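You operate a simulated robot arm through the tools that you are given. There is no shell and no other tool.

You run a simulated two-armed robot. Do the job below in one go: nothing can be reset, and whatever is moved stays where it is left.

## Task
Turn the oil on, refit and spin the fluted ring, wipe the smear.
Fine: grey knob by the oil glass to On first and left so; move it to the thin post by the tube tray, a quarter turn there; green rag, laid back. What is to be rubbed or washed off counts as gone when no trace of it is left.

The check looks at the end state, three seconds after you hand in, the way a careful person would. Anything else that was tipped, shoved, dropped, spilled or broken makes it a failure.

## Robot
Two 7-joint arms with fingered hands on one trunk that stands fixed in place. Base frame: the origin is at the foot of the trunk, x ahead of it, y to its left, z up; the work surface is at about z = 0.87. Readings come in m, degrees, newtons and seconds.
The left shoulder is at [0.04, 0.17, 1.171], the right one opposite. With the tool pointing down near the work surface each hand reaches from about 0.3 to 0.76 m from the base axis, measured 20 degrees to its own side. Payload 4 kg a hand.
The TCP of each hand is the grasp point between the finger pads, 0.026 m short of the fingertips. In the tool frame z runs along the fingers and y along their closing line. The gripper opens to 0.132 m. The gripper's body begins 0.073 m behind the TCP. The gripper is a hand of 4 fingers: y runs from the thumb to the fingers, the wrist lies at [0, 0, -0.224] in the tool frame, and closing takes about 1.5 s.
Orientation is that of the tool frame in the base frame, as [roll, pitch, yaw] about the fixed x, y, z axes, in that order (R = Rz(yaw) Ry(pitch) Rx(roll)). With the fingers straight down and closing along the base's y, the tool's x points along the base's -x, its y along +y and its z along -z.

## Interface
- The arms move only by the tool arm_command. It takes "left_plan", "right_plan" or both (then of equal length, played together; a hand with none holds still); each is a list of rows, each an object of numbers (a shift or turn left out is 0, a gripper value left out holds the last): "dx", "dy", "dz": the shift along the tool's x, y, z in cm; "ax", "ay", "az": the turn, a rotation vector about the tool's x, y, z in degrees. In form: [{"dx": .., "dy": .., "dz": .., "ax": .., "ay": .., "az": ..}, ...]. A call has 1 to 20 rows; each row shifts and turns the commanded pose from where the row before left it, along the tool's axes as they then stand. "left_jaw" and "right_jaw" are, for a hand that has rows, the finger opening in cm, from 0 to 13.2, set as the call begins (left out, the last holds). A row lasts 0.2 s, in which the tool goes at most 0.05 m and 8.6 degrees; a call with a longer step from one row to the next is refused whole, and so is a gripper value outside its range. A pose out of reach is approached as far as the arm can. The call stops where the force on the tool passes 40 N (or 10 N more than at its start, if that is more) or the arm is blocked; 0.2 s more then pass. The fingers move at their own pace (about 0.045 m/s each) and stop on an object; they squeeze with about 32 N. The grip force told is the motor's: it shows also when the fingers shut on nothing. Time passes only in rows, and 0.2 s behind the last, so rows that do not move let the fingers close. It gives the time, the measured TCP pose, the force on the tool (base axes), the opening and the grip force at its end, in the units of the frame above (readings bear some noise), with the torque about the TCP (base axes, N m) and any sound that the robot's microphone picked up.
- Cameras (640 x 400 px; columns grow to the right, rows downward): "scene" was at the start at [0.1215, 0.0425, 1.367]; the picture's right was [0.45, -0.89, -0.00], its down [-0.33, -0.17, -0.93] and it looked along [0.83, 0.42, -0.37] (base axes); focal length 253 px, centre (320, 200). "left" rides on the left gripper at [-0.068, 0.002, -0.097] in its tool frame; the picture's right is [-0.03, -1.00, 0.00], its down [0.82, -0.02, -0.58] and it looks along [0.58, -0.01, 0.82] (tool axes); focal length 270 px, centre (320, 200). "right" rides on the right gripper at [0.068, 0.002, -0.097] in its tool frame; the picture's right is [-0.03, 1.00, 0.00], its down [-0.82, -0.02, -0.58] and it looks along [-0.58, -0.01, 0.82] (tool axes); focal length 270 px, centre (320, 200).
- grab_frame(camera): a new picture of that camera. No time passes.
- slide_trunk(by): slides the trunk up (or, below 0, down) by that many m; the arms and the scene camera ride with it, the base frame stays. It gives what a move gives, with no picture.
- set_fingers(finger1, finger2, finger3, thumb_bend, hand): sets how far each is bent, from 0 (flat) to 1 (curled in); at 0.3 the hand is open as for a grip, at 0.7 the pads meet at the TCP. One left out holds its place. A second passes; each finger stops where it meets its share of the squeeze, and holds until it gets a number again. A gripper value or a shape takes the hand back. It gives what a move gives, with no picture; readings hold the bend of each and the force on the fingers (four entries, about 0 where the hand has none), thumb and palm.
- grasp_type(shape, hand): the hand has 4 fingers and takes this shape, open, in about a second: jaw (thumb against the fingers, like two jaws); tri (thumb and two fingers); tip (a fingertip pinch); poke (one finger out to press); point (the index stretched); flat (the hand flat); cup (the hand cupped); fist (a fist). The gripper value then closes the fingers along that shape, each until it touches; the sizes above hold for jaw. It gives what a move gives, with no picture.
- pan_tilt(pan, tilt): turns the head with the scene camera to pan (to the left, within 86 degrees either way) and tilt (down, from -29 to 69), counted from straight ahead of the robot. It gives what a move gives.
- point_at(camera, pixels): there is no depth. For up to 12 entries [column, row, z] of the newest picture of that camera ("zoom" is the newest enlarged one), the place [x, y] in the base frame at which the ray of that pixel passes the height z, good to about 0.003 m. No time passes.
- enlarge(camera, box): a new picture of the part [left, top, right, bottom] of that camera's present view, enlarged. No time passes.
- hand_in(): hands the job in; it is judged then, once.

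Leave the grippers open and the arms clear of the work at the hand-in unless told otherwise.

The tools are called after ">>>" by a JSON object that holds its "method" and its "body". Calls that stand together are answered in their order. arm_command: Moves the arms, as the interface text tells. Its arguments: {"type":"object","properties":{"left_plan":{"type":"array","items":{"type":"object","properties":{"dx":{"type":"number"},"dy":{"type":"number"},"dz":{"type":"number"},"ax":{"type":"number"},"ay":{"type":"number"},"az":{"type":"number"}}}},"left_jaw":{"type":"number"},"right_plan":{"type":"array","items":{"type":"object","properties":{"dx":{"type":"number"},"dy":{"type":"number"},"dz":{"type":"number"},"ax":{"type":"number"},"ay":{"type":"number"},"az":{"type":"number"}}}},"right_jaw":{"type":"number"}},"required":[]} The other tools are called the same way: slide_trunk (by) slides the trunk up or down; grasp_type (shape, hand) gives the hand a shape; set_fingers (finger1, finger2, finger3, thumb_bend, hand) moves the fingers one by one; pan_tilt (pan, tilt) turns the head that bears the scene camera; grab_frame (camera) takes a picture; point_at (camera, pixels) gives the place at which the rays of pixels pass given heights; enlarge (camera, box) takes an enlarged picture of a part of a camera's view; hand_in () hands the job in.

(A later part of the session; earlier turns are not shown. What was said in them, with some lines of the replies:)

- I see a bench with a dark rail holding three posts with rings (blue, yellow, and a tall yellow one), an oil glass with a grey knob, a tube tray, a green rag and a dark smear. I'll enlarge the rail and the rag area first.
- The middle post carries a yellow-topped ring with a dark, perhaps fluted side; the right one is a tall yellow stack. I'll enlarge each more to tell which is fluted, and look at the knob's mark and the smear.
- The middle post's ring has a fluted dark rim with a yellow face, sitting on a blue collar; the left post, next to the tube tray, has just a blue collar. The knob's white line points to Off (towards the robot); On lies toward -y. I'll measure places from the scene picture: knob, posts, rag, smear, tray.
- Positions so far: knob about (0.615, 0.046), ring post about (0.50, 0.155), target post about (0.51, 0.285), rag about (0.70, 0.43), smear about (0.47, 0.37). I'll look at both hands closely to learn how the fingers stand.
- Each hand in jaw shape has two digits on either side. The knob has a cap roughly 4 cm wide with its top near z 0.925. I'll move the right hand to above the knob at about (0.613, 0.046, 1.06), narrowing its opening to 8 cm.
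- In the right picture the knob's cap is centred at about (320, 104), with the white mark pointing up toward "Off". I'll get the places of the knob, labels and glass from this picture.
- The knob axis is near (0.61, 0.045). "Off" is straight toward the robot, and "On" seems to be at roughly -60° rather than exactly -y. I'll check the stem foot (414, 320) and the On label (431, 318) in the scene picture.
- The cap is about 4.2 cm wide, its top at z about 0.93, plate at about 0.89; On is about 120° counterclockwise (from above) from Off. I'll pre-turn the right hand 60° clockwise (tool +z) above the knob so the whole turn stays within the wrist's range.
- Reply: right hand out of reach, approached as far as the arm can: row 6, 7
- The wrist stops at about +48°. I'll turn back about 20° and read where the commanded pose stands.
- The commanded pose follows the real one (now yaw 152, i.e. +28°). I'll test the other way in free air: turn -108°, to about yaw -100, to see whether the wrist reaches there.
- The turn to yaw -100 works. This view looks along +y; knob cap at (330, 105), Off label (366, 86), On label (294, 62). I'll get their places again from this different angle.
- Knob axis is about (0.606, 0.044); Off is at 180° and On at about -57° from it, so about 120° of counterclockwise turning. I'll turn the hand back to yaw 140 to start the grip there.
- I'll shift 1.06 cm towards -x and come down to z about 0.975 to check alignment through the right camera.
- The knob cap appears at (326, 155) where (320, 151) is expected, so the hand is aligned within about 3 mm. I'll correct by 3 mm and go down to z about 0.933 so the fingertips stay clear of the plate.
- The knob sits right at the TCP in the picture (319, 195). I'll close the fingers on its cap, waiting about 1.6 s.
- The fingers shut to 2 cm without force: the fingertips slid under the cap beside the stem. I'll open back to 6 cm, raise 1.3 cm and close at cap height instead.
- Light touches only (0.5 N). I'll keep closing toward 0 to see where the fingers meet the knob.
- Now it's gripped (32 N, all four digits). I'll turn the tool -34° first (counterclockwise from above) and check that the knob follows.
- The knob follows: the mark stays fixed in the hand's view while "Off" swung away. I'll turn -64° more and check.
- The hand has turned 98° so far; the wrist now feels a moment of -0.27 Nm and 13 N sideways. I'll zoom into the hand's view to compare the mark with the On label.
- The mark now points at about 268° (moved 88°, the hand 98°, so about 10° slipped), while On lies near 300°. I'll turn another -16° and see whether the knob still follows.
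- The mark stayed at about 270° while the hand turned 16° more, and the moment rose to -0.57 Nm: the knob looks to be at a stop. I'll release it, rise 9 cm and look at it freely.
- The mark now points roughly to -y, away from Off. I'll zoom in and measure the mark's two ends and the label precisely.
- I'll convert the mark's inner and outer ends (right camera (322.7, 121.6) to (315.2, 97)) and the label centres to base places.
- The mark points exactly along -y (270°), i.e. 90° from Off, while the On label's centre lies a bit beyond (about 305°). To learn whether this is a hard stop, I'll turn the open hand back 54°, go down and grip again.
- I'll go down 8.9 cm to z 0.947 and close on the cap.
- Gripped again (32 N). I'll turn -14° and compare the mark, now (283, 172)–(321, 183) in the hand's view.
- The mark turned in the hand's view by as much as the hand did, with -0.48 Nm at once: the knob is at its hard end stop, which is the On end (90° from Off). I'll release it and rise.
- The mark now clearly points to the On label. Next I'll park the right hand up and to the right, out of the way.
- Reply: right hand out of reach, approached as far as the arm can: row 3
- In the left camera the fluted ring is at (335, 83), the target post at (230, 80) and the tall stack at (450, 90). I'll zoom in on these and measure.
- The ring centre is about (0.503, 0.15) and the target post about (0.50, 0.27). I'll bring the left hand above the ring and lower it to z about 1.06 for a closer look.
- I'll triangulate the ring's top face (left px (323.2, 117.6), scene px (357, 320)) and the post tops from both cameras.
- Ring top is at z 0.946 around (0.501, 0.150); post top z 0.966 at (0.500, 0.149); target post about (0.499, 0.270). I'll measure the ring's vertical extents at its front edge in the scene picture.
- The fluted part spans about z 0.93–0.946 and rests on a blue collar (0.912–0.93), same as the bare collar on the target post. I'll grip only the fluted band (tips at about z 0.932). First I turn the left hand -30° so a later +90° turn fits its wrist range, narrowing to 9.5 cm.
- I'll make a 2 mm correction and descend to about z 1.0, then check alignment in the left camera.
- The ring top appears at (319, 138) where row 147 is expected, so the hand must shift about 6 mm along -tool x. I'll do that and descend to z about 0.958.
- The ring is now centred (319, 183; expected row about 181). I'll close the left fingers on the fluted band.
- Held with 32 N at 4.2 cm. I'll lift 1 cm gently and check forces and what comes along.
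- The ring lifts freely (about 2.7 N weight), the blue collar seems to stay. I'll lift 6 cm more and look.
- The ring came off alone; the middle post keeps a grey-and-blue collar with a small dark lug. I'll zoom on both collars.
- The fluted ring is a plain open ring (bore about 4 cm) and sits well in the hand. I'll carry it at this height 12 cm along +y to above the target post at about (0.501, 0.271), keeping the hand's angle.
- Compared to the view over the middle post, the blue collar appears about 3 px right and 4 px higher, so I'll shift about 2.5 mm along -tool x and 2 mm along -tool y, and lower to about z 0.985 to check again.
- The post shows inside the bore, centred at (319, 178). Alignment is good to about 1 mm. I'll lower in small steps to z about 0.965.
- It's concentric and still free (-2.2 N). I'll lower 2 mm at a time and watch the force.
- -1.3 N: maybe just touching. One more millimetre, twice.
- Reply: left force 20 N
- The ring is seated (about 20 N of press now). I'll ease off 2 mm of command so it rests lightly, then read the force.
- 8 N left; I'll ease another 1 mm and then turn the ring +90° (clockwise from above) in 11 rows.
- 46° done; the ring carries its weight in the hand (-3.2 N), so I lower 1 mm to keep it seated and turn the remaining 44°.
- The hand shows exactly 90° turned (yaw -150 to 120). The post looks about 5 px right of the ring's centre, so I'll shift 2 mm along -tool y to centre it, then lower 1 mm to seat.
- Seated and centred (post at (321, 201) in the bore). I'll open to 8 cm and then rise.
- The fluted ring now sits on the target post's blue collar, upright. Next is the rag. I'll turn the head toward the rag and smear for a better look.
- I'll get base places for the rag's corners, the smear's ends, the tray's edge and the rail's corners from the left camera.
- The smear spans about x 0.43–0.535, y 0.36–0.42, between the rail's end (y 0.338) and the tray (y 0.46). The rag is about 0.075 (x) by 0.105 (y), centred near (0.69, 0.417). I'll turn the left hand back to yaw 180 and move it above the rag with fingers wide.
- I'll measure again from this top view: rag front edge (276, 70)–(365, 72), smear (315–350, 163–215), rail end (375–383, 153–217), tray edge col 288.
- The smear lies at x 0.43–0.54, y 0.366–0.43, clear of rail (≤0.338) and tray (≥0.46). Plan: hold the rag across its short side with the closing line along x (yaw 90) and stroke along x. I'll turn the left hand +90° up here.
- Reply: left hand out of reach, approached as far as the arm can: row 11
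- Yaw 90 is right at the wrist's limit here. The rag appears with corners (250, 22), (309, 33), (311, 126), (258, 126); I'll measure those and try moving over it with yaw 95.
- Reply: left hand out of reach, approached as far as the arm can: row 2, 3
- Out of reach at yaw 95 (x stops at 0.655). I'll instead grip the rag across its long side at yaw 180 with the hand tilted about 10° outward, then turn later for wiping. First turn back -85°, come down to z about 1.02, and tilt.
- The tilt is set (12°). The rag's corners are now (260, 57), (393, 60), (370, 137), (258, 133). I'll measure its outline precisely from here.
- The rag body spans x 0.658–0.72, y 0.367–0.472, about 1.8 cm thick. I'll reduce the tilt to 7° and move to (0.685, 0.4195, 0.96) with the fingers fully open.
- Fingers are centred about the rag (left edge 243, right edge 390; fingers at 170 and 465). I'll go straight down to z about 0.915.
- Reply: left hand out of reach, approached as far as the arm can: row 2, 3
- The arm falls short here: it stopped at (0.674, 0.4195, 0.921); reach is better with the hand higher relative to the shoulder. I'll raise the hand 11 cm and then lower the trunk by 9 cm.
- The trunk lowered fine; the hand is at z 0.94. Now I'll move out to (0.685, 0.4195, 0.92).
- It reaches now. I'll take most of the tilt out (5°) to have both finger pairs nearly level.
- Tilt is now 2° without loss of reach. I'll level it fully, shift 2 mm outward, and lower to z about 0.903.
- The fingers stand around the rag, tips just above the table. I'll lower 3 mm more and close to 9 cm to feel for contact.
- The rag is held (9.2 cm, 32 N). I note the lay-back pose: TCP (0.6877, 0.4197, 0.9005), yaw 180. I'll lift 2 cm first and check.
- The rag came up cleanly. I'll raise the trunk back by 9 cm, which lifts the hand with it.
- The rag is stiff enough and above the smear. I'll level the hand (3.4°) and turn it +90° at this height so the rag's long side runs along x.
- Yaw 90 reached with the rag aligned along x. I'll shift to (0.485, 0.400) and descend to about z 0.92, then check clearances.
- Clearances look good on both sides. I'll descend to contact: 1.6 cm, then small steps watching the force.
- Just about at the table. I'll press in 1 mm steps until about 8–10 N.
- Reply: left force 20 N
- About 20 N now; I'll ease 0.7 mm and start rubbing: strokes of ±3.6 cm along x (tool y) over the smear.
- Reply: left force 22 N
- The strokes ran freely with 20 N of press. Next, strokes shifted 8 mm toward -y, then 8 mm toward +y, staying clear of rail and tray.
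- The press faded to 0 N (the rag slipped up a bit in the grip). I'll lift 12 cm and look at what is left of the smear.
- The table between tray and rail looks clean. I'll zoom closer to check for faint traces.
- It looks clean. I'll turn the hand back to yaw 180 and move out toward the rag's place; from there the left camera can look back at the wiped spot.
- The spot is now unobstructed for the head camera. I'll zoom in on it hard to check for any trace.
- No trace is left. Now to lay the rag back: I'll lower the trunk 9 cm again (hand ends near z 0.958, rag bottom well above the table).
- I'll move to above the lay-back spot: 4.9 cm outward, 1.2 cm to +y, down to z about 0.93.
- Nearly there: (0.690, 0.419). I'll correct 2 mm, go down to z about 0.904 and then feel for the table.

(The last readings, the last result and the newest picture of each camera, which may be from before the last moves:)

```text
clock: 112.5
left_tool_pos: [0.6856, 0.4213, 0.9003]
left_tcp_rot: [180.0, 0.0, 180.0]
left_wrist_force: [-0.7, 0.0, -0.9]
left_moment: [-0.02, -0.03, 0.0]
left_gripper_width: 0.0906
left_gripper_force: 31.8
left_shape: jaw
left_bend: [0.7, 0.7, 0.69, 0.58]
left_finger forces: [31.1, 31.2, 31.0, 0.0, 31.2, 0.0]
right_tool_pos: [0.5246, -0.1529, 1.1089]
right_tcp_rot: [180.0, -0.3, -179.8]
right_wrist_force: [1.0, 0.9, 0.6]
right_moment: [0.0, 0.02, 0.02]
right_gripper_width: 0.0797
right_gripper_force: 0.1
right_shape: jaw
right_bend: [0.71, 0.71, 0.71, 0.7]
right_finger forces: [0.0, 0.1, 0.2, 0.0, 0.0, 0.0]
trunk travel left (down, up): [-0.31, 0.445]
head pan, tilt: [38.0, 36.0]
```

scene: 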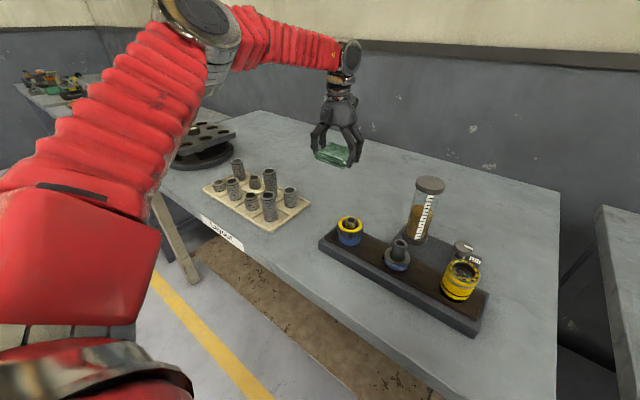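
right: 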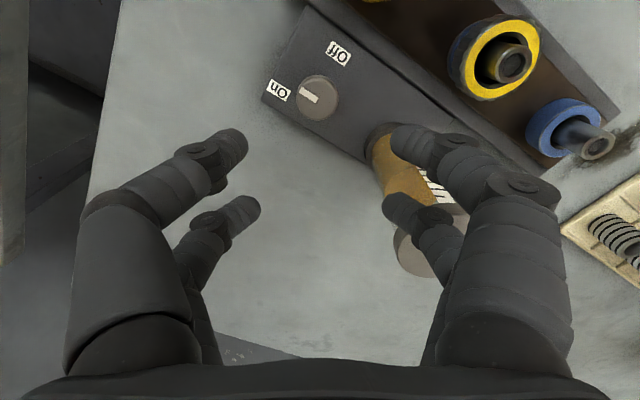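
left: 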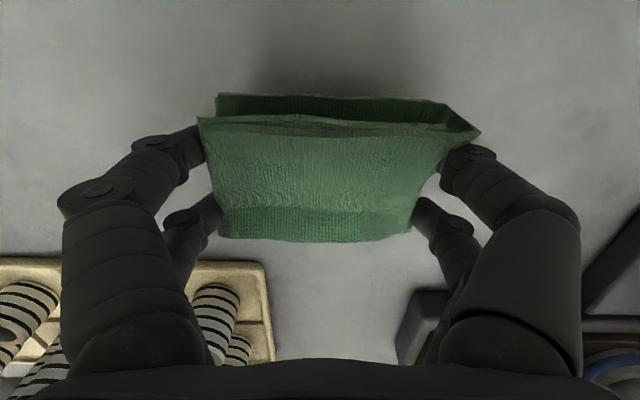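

Still no table contact. I'll correct to (0.6877, 0.4197) and continue down 1 mm at a time.

>>> {"method": "arm_command", "body": {"left_plan": [{"dx": -0.2, "dy": -0.12, "dz": 0.1}, {}]}}

>>> {"method": "arm_command", "body": {"left_plan": [{"dz": 0.1}, {}]}}

>>> {"method": "grab_frame", "body": {"camera": "left"}}

>>> {"method": "enlarge", "body": {"camera": "scene", "box": [270, 110, 410, 210]}}

```text
clock: 113.1
left_tool_pos: [0.6887, 0.4202, 0.8982]
left_tcp_rot: [179.9, 0.1, 180.0]
left_wrist_force: [-0.1, -0.9, -1.2]
left_moment: [0.02, 0.03, -0.03]
left_gripper_width: 0.09
left_gripper_force: 31.9
left_shape: jaw
left_bend: [0.7, 0.7, 0.69, 0.58]
left_finger forces: [31.1, 31.3, 31.0, 0.1, 31.3, 0.0]
right_tool_pos: [0.5255, -0.1515, 1.1092]
right_tcp_rot: [179.9, -0.4, -179.9]
right_wrist_force: [-0.1, -0.5, 0.1]
right_moment: [-0.01, 0.01, -0.01]
right_gripper_width: 0.0798
right_gripper_force: 0.0
right_shape: jaw
right_bend: [0.71, 0.71, 0.71, 0.7]
right_finger forces: [0.0, 0.1, 0.1, 0.0, 0.1, 0.0]
trunk travel left (down, up): [-0.31, 0.445]
head pan, tilt: [38.0, 36.0]
```

```text
clock: 113.7
left_tool_pos: [0.6888, 0.419, 0.8996]
left_tcp_rot: [-179.9, 0.2, 180.0]
left_wrist_force: [1.1, 1.2, 2.5]
left_moment: [-0.05, 0.0, 0.0]
left_gripper_width: 0.0903
left_gripper_force: 31.3
left_shape: jaw
left_bend: [0.7, 0.7, 0.69, 0.58]
left_finger forces: [31.2, 31.2, 30.7, 0.0, 31.2, 0.1]
right_tool_pos: [0.5252, -0.153, 1.1091]
right_tcp_rot: [179.9, -0.3, -179.8]
right_wrist_force: [-0.1, -0.2, 0.0]
right_moment: [0.03, -0.01, 0.01]
right_gripper_width: 0.0795
right_gripper_force: 0.0
right_shape: jaw
right_bend: [0.71, 0.71, 0.71, 0.7]
right_finger forces: [0.1, 0.0, 0.1, 0.0, 0.0, 0.0]
trunk travel left (down, up): [-0.31, 0.445]
head pan, tilt: [38.0, 36.0]
```

```text
taken
```

left: 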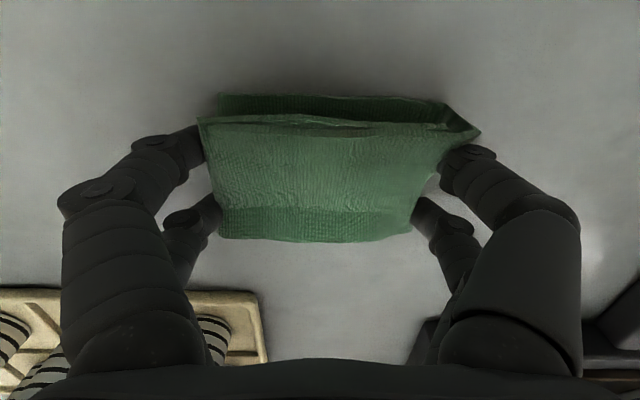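

```text
4.00 times, centred on (340, 160) of scene
```

zoom: 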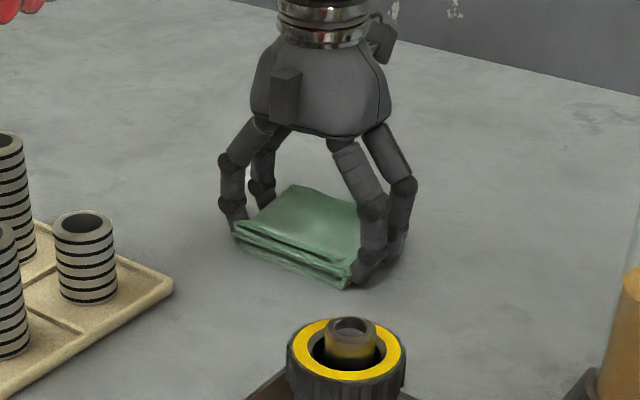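

The rag touches the table (2.5 N) and the picture matches the one at the pick-up. I'll open the fingers and then lift straight up.

>>> {"method": "arm_command", "body": {"left_plan": [{}, {}, {}, {}, {}], "left_jaw": 13.2}}

>>> {"method": "arm_command", "body": {"left_plan": [{"dz": -1}, {"dz": -2}, {"dz": -3}, {"dz": -4}, {}]}}

>>> {"method": "grab_frame", "body": {"camera": "left"}}

>>> {"method": "enlarge", "body": {"camera": "scene", "box": [270, 110, 410, 210]}}

```text
clock: 114.9
left_tool_pos: [0.6874, 0.4189, 0.8989]
left_tcp_rot: [180.0, 0.1, 180.0]
left_wrist_force: [0.4, 0.9, 0.5]
left_moment: [0.0, -0.01, 0.02]
left_gripper_width: 0.1321
left_gripper_force: 0.1
left_shape: jaw
left_bend: [0.3, 0.3, 0.3, 0.3]
left_finger forces: [0.1, 0.0, 0.1, 0.0, 0.0, 0.1]
right_tool_pos: [0.5266, -0.1521, 1.1083]
right_tcp_rot: [179.9, -0.3, -179.9]
right_wrist_force: [0.7, 0.8, -0.1]
right_moment: [-0.02, 0.01, -0.05]
right_gripper_width: 0.0797
right_gripper_force: 0.1
right_shape: jaw
right_bend: [0.71, 0.71, 0.71, 0.7]
right_finger forces: [0.1, 0.1, 0.1, 0.1, 0.0, 0.0]
trunk travel left (down, up): [-0.31, 0.445]
head pan, tilt: [38.0, 36.0]
```

```text
clock: 116.1
left_tool_pos: [0.6839, 0.4175, 0.9967]
left_tcp_rot: [-180.0, 0.1, -180.0]
left_wrist_force: [1.2, -0.8, -0.7]
left_moment: [-0.01, 0.03, 0.01]
left_gripper_width: 0.1319
left_gripper_force: 0.1
left_shape: jaw
left_bend: [0.3, 0.3, 0.3, 0.3]
left_finger forces: [0.0, 0.0, 0.0, 0.0, 0.1, 0.1]
left hand out of reach, approached as far as the arm can: row 4
right_tool_pos: [0.5261, -0.153, 1.1084]
right_tcp_rot: [179.9, -0.4, -179.9]
right_wrist_force: [0.8, 1.3, -0.9]
right_moment: [0.0, 0.01, -0.01]
right_gripper_width: 0.0795
right_gripper_force: 0.0
right_shape: jaw
right_bend: [0.71, 0.71, 0.71, 0.7]
right_finger forces: [0.1, 0.1, 0.0, 0.0, 0.0, 0.0]
trunk travel left (down, up): [-0.31, 0.445]
head pan, tilt: [38.0, 36.0]
```

```text
taken
```

left: 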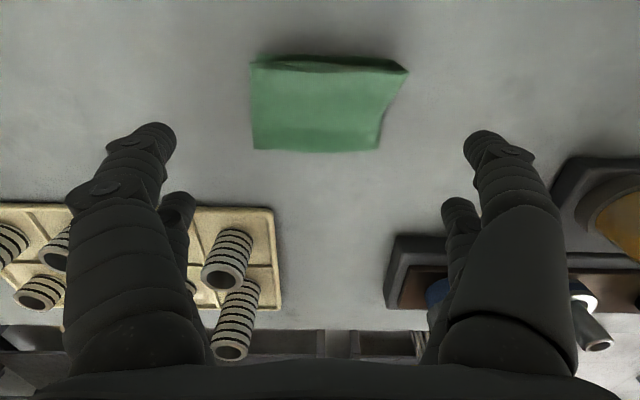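

```text
4.00 times, centred on (340, 160) of scene
```

zoom: 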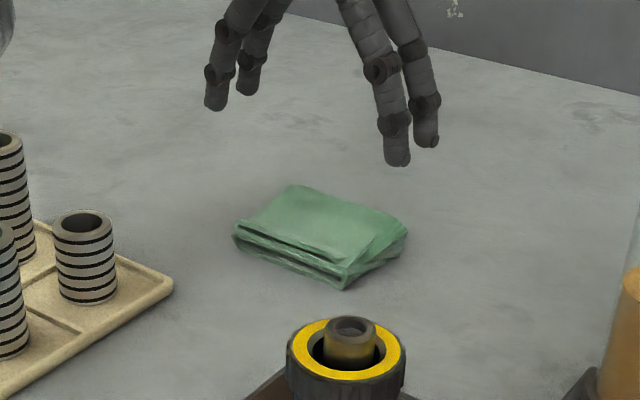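

The rag lies flat in its old place. I'll verify its corners against the original ones, and view the wiped spot in this picture too.

>>> {"method": "point_at", "body": {"camera": "left", "pixels": [[252, 64, 0.885], [406, 72, 0.885], [378, 151, 0.885], [254, 149, 0.885]]}}

>>> {"method": "enlarge", "body": {"camera": "left", "box": [260, 200, 420, 340]}}

```text
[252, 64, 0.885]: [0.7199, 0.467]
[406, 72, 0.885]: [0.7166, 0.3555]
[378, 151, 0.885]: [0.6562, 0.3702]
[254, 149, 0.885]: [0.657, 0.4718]
```

```text
2.86 times, centred on (340, 270) of left
```

zoom: 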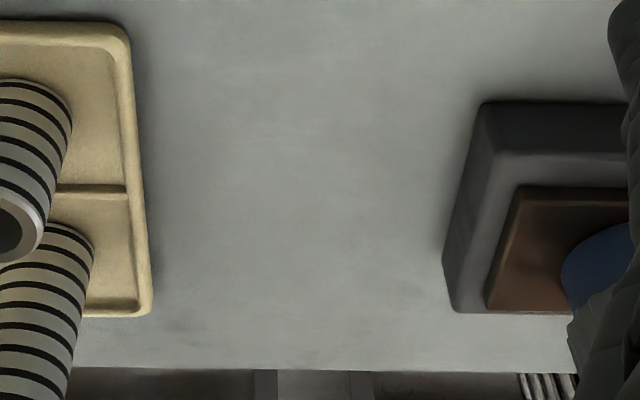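

The rag is back within 2 mm. The wiped spot is clean; two faint patches lie near the table's front edge at about (294, 320), which I'll compare by position later. Now I'll raise the trunk back up by 9 cm.

>>> {"method": "slide_trunk", "body": {"by": 0.09}}

>>> {"method": "arm_command", "body": {"left_plan": [{"dx": 2, "dz": -4}, {"dx": 3, "dz": -3.5}, {"dx": 4, "dy": 1.5}, {"dx": 4, "dy": 1.5}, {"dx": 4, "dy": 1.5}, {"dx": 4, "dy": 2}, {"dx": 4, "dy": 2}, {}]}}

>>> {"method": "grab_frame", "body": {"camera": "scene"}}

>>> {"method": "grab_frame", "body": {"camera": "left"}}

```text
clock: 117.4
left_tool_pos: [0.6697, 0.4173, 1.1293]
left_tcp_rot: [179.9, 3.9, 180.0]
left_wrist_force: [-0.4, 0.2, 0.2]
left_moment: [0.01, 0.01, 0.03]
left_gripper_width: 0.132
left_gripper_force: 0.0
left_shape: jaw
left_bend: [0.3, 0.3, 0.3, 0.3]
left_finger forces: [0.0, 0.1, 0.0, 0.0, 0.0, 0.0]
right_tool_pos: [0.5261, -0.1531, 1.1981]
right_tcp_rot: [179.9, -0.3, 180.0]
right_wrist_force: [0.5, -0.2, -0.1]
right_moment: [-0.01, -0.05, 0.02]
right_gripper_width: 0.0797
right_gripper_force: 0.1
right_shape: jaw
right_bend: [0.71, 0.71, 0.71, 0.7]
right_finger forces: [0.1, 0.1, 0.0, 0.0, 0.0, 0.1]
trunk travel left (down, up): [-0.4, 0.355]
head pan, tilt: [38.0, 36.0]
```

```text
clock: 119.2
left_tool_pos: [0.4172, 0.5012, 1.1833]
left_tcp_rot: [180.0, 3.9, -180.0]
left_wrist_force: [-0.6, -0.8, 0.1]
left_moment: [0.03, 0.02, 0.03]
left_gripper_width: 0.132
left_gripper_force: 0.0
left_shape: jaw
left_bend: [0.3, 0.3, 0.3, 0.3]
left_finger forces: [0.0, 0.1, 0.0, 0.1, 0.0, 0.0]
right_tool_pos: [0.5254, -0.1541, 1.1993]
right_tcp_rot: [179.8, -0.3, 180.0]
right_wrist_force: [1.1, 0.1, -0.3]
right_moment: [0.05, 0.05, 0.04]
right_gripper_width: 0.08
right_gripper_force: 0.1
right_shape: jaw
right_bend: [0.71, 0.71, 0.71, 0.7]
right_finger forces: [0.1, 0.0, 0.1, 0.1, 0.0, 0.0]
trunk travel left (down, up): [-0.4, 0.355]
head pan, tilt: [38.0, 36.0]
```

```text
taken
```

scene: 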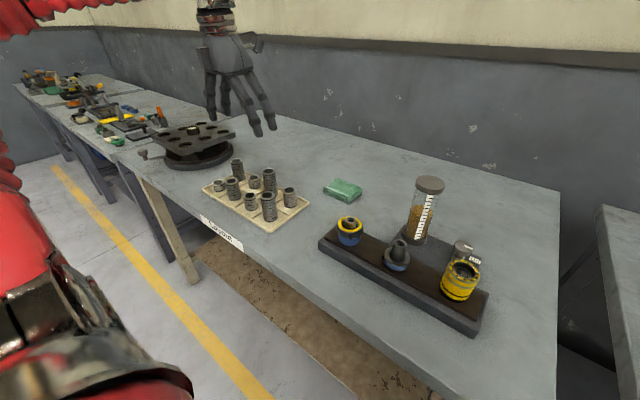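

```text
taken
```

left: 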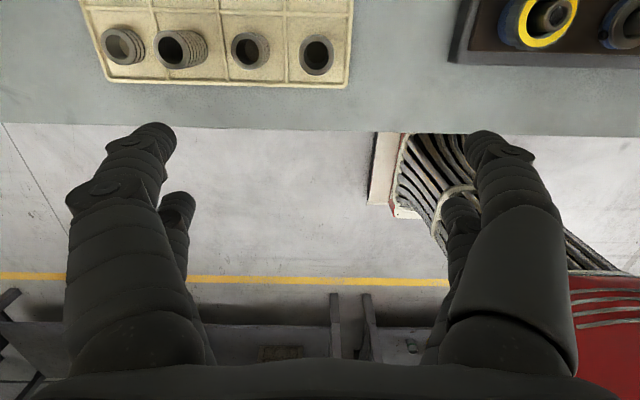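

Everything is in view with both arms clear. I'll zoom in for the final checks: wiped spot, ring and post, knob.

>>> {"method": "enlarge", "body": {"camera": "scene", "box": [250, 180, 370, 270]}}

>>> {"method": "enlarge", "body": {"camera": "scene", "box": [370, 165, 500, 330]}}

>>> {"method": "enlarge", "body": {"camera": "left", "box": [320, 0, 480, 110]}}

>>> {"method": "enlarge", "body": {"camera": "scene", "box": [325, 210, 375, 250]}}

```text
4.44 times, centred on (310, 225) of scene
```

zoom: 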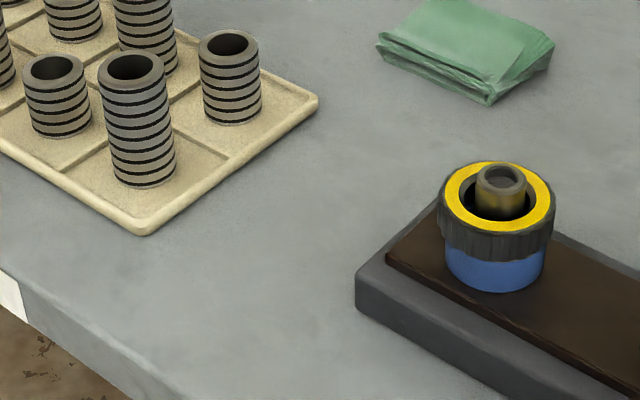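

```text
2.42 times, centred on (435, 248) of scene
```

zoom: 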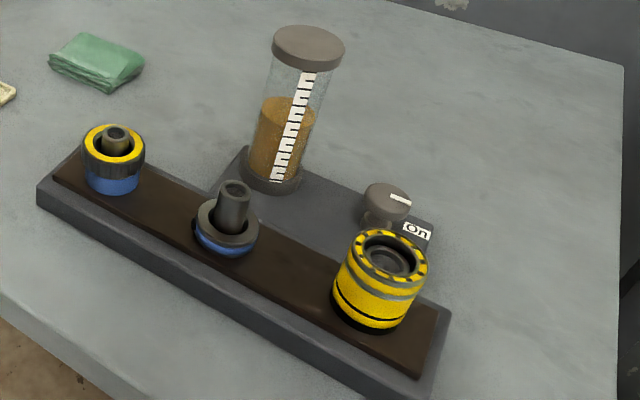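

```text
3.64 times, centred on (400, 55) of left
```

zoom: 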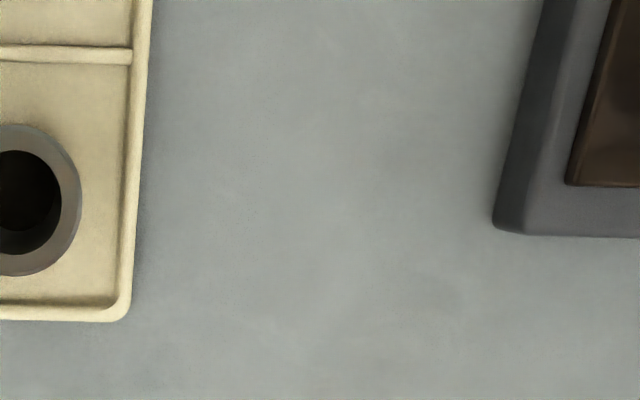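

```text
10.00 times, centred on (350, 230) of scene
```

zoom: 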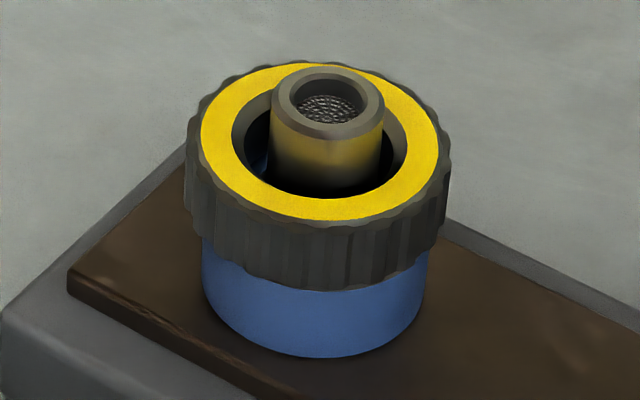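

All checks look good: knob mark on On, fluted ring seated on the target post's collar, smear gone, rag back in place, nothing else disturbed. I'll open the right hand fully for a clean finish.

>>> {"method": "arm_command", "body": {"right_plan": [{"dz": -1}, {}, {}, {}, {}], "right_jaw": 13.2}}

>>> {"method": "grab_frame", "body": {"camera": "right"}}

```text
clock: 120.4
left_tool_pos: [0.4153, 0.5028, 1.1858]
left_tcp_rot: [-179.9, 4.0, -180.0]
left_wrist_force: [-0.5, -1.1, 0.9]
left_moment: [-0.01, 0.0, 0.0]
left_gripper_width: 0.1316
left_gripper_force: 0.0
left_shape: jaw
left_bend: [0.3, 0.3, 0.3, 0.3]
left_finger forces: [0.0, 0.1, 0.1, 0.1, 0.0, 0.1]
right_tool_pos: [0.5252, -0.1521, 1.2096]
right_tcp_rot: [179.9, -0.2, -179.9]
right_wrist_force: [0.0, 0.2, 0.4]
right_moment: [0.03, 0.0, 0.02]
right_gripper_width: 0.1317
right_gripper_force: 0.1
right_shape: jaw
right_bend: [0.3, 0.3, 0.3, 0.3]
right_finger forces: [0.0, 0.1, 0.1, 0.0, 0.0, 0.0]
trunk travel left (down, up): [-0.4, 0.355]
head pan, tilt: [38.0, 36.0]
```

```text
taken
```

right: 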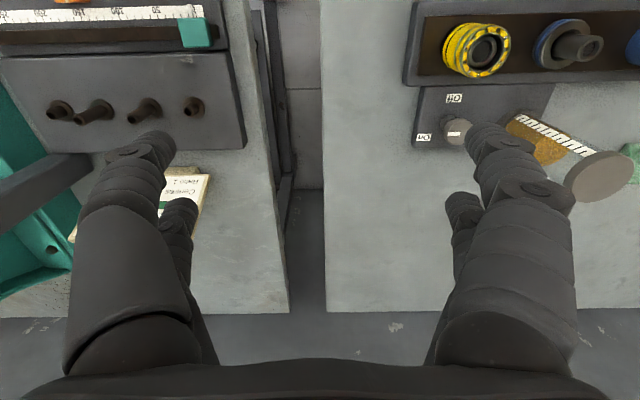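

Both hands are open and clear, and the knob still points to On. I'm handing in the job.

>>> {"method": "hand_in", "body": {}}

```text
The job is handed in.
```

I did all three parts of the job and handed it in. I haven't been told how it was judged.

- **Oil:** I turned the grey knob first, 90° from Off to its end stop. Its mark points to the On side, though the On label itself sits a little past where the mark stops. The knob was still there in my last picture.
- **Fluted ring:** It came off the middle post on its own. It now sits centred on the blue collar of the thin post by the tube tray. I turned it 90° clockwise (seen from above) there; the task didn't say which way. For part of the turn it may have been lifted very slightly, less than a millimetre.
- **Smear:** I rubbed it off with the green rag and saw no trace of it in close-up from several angles. The rag is back within a few millimetres of where it lay.

I saw nothing else tipped, moved or spilled. I lowered the trunk twice to reach the rag and raised it back both times. Both grippers are open and the arms are clear of the work.
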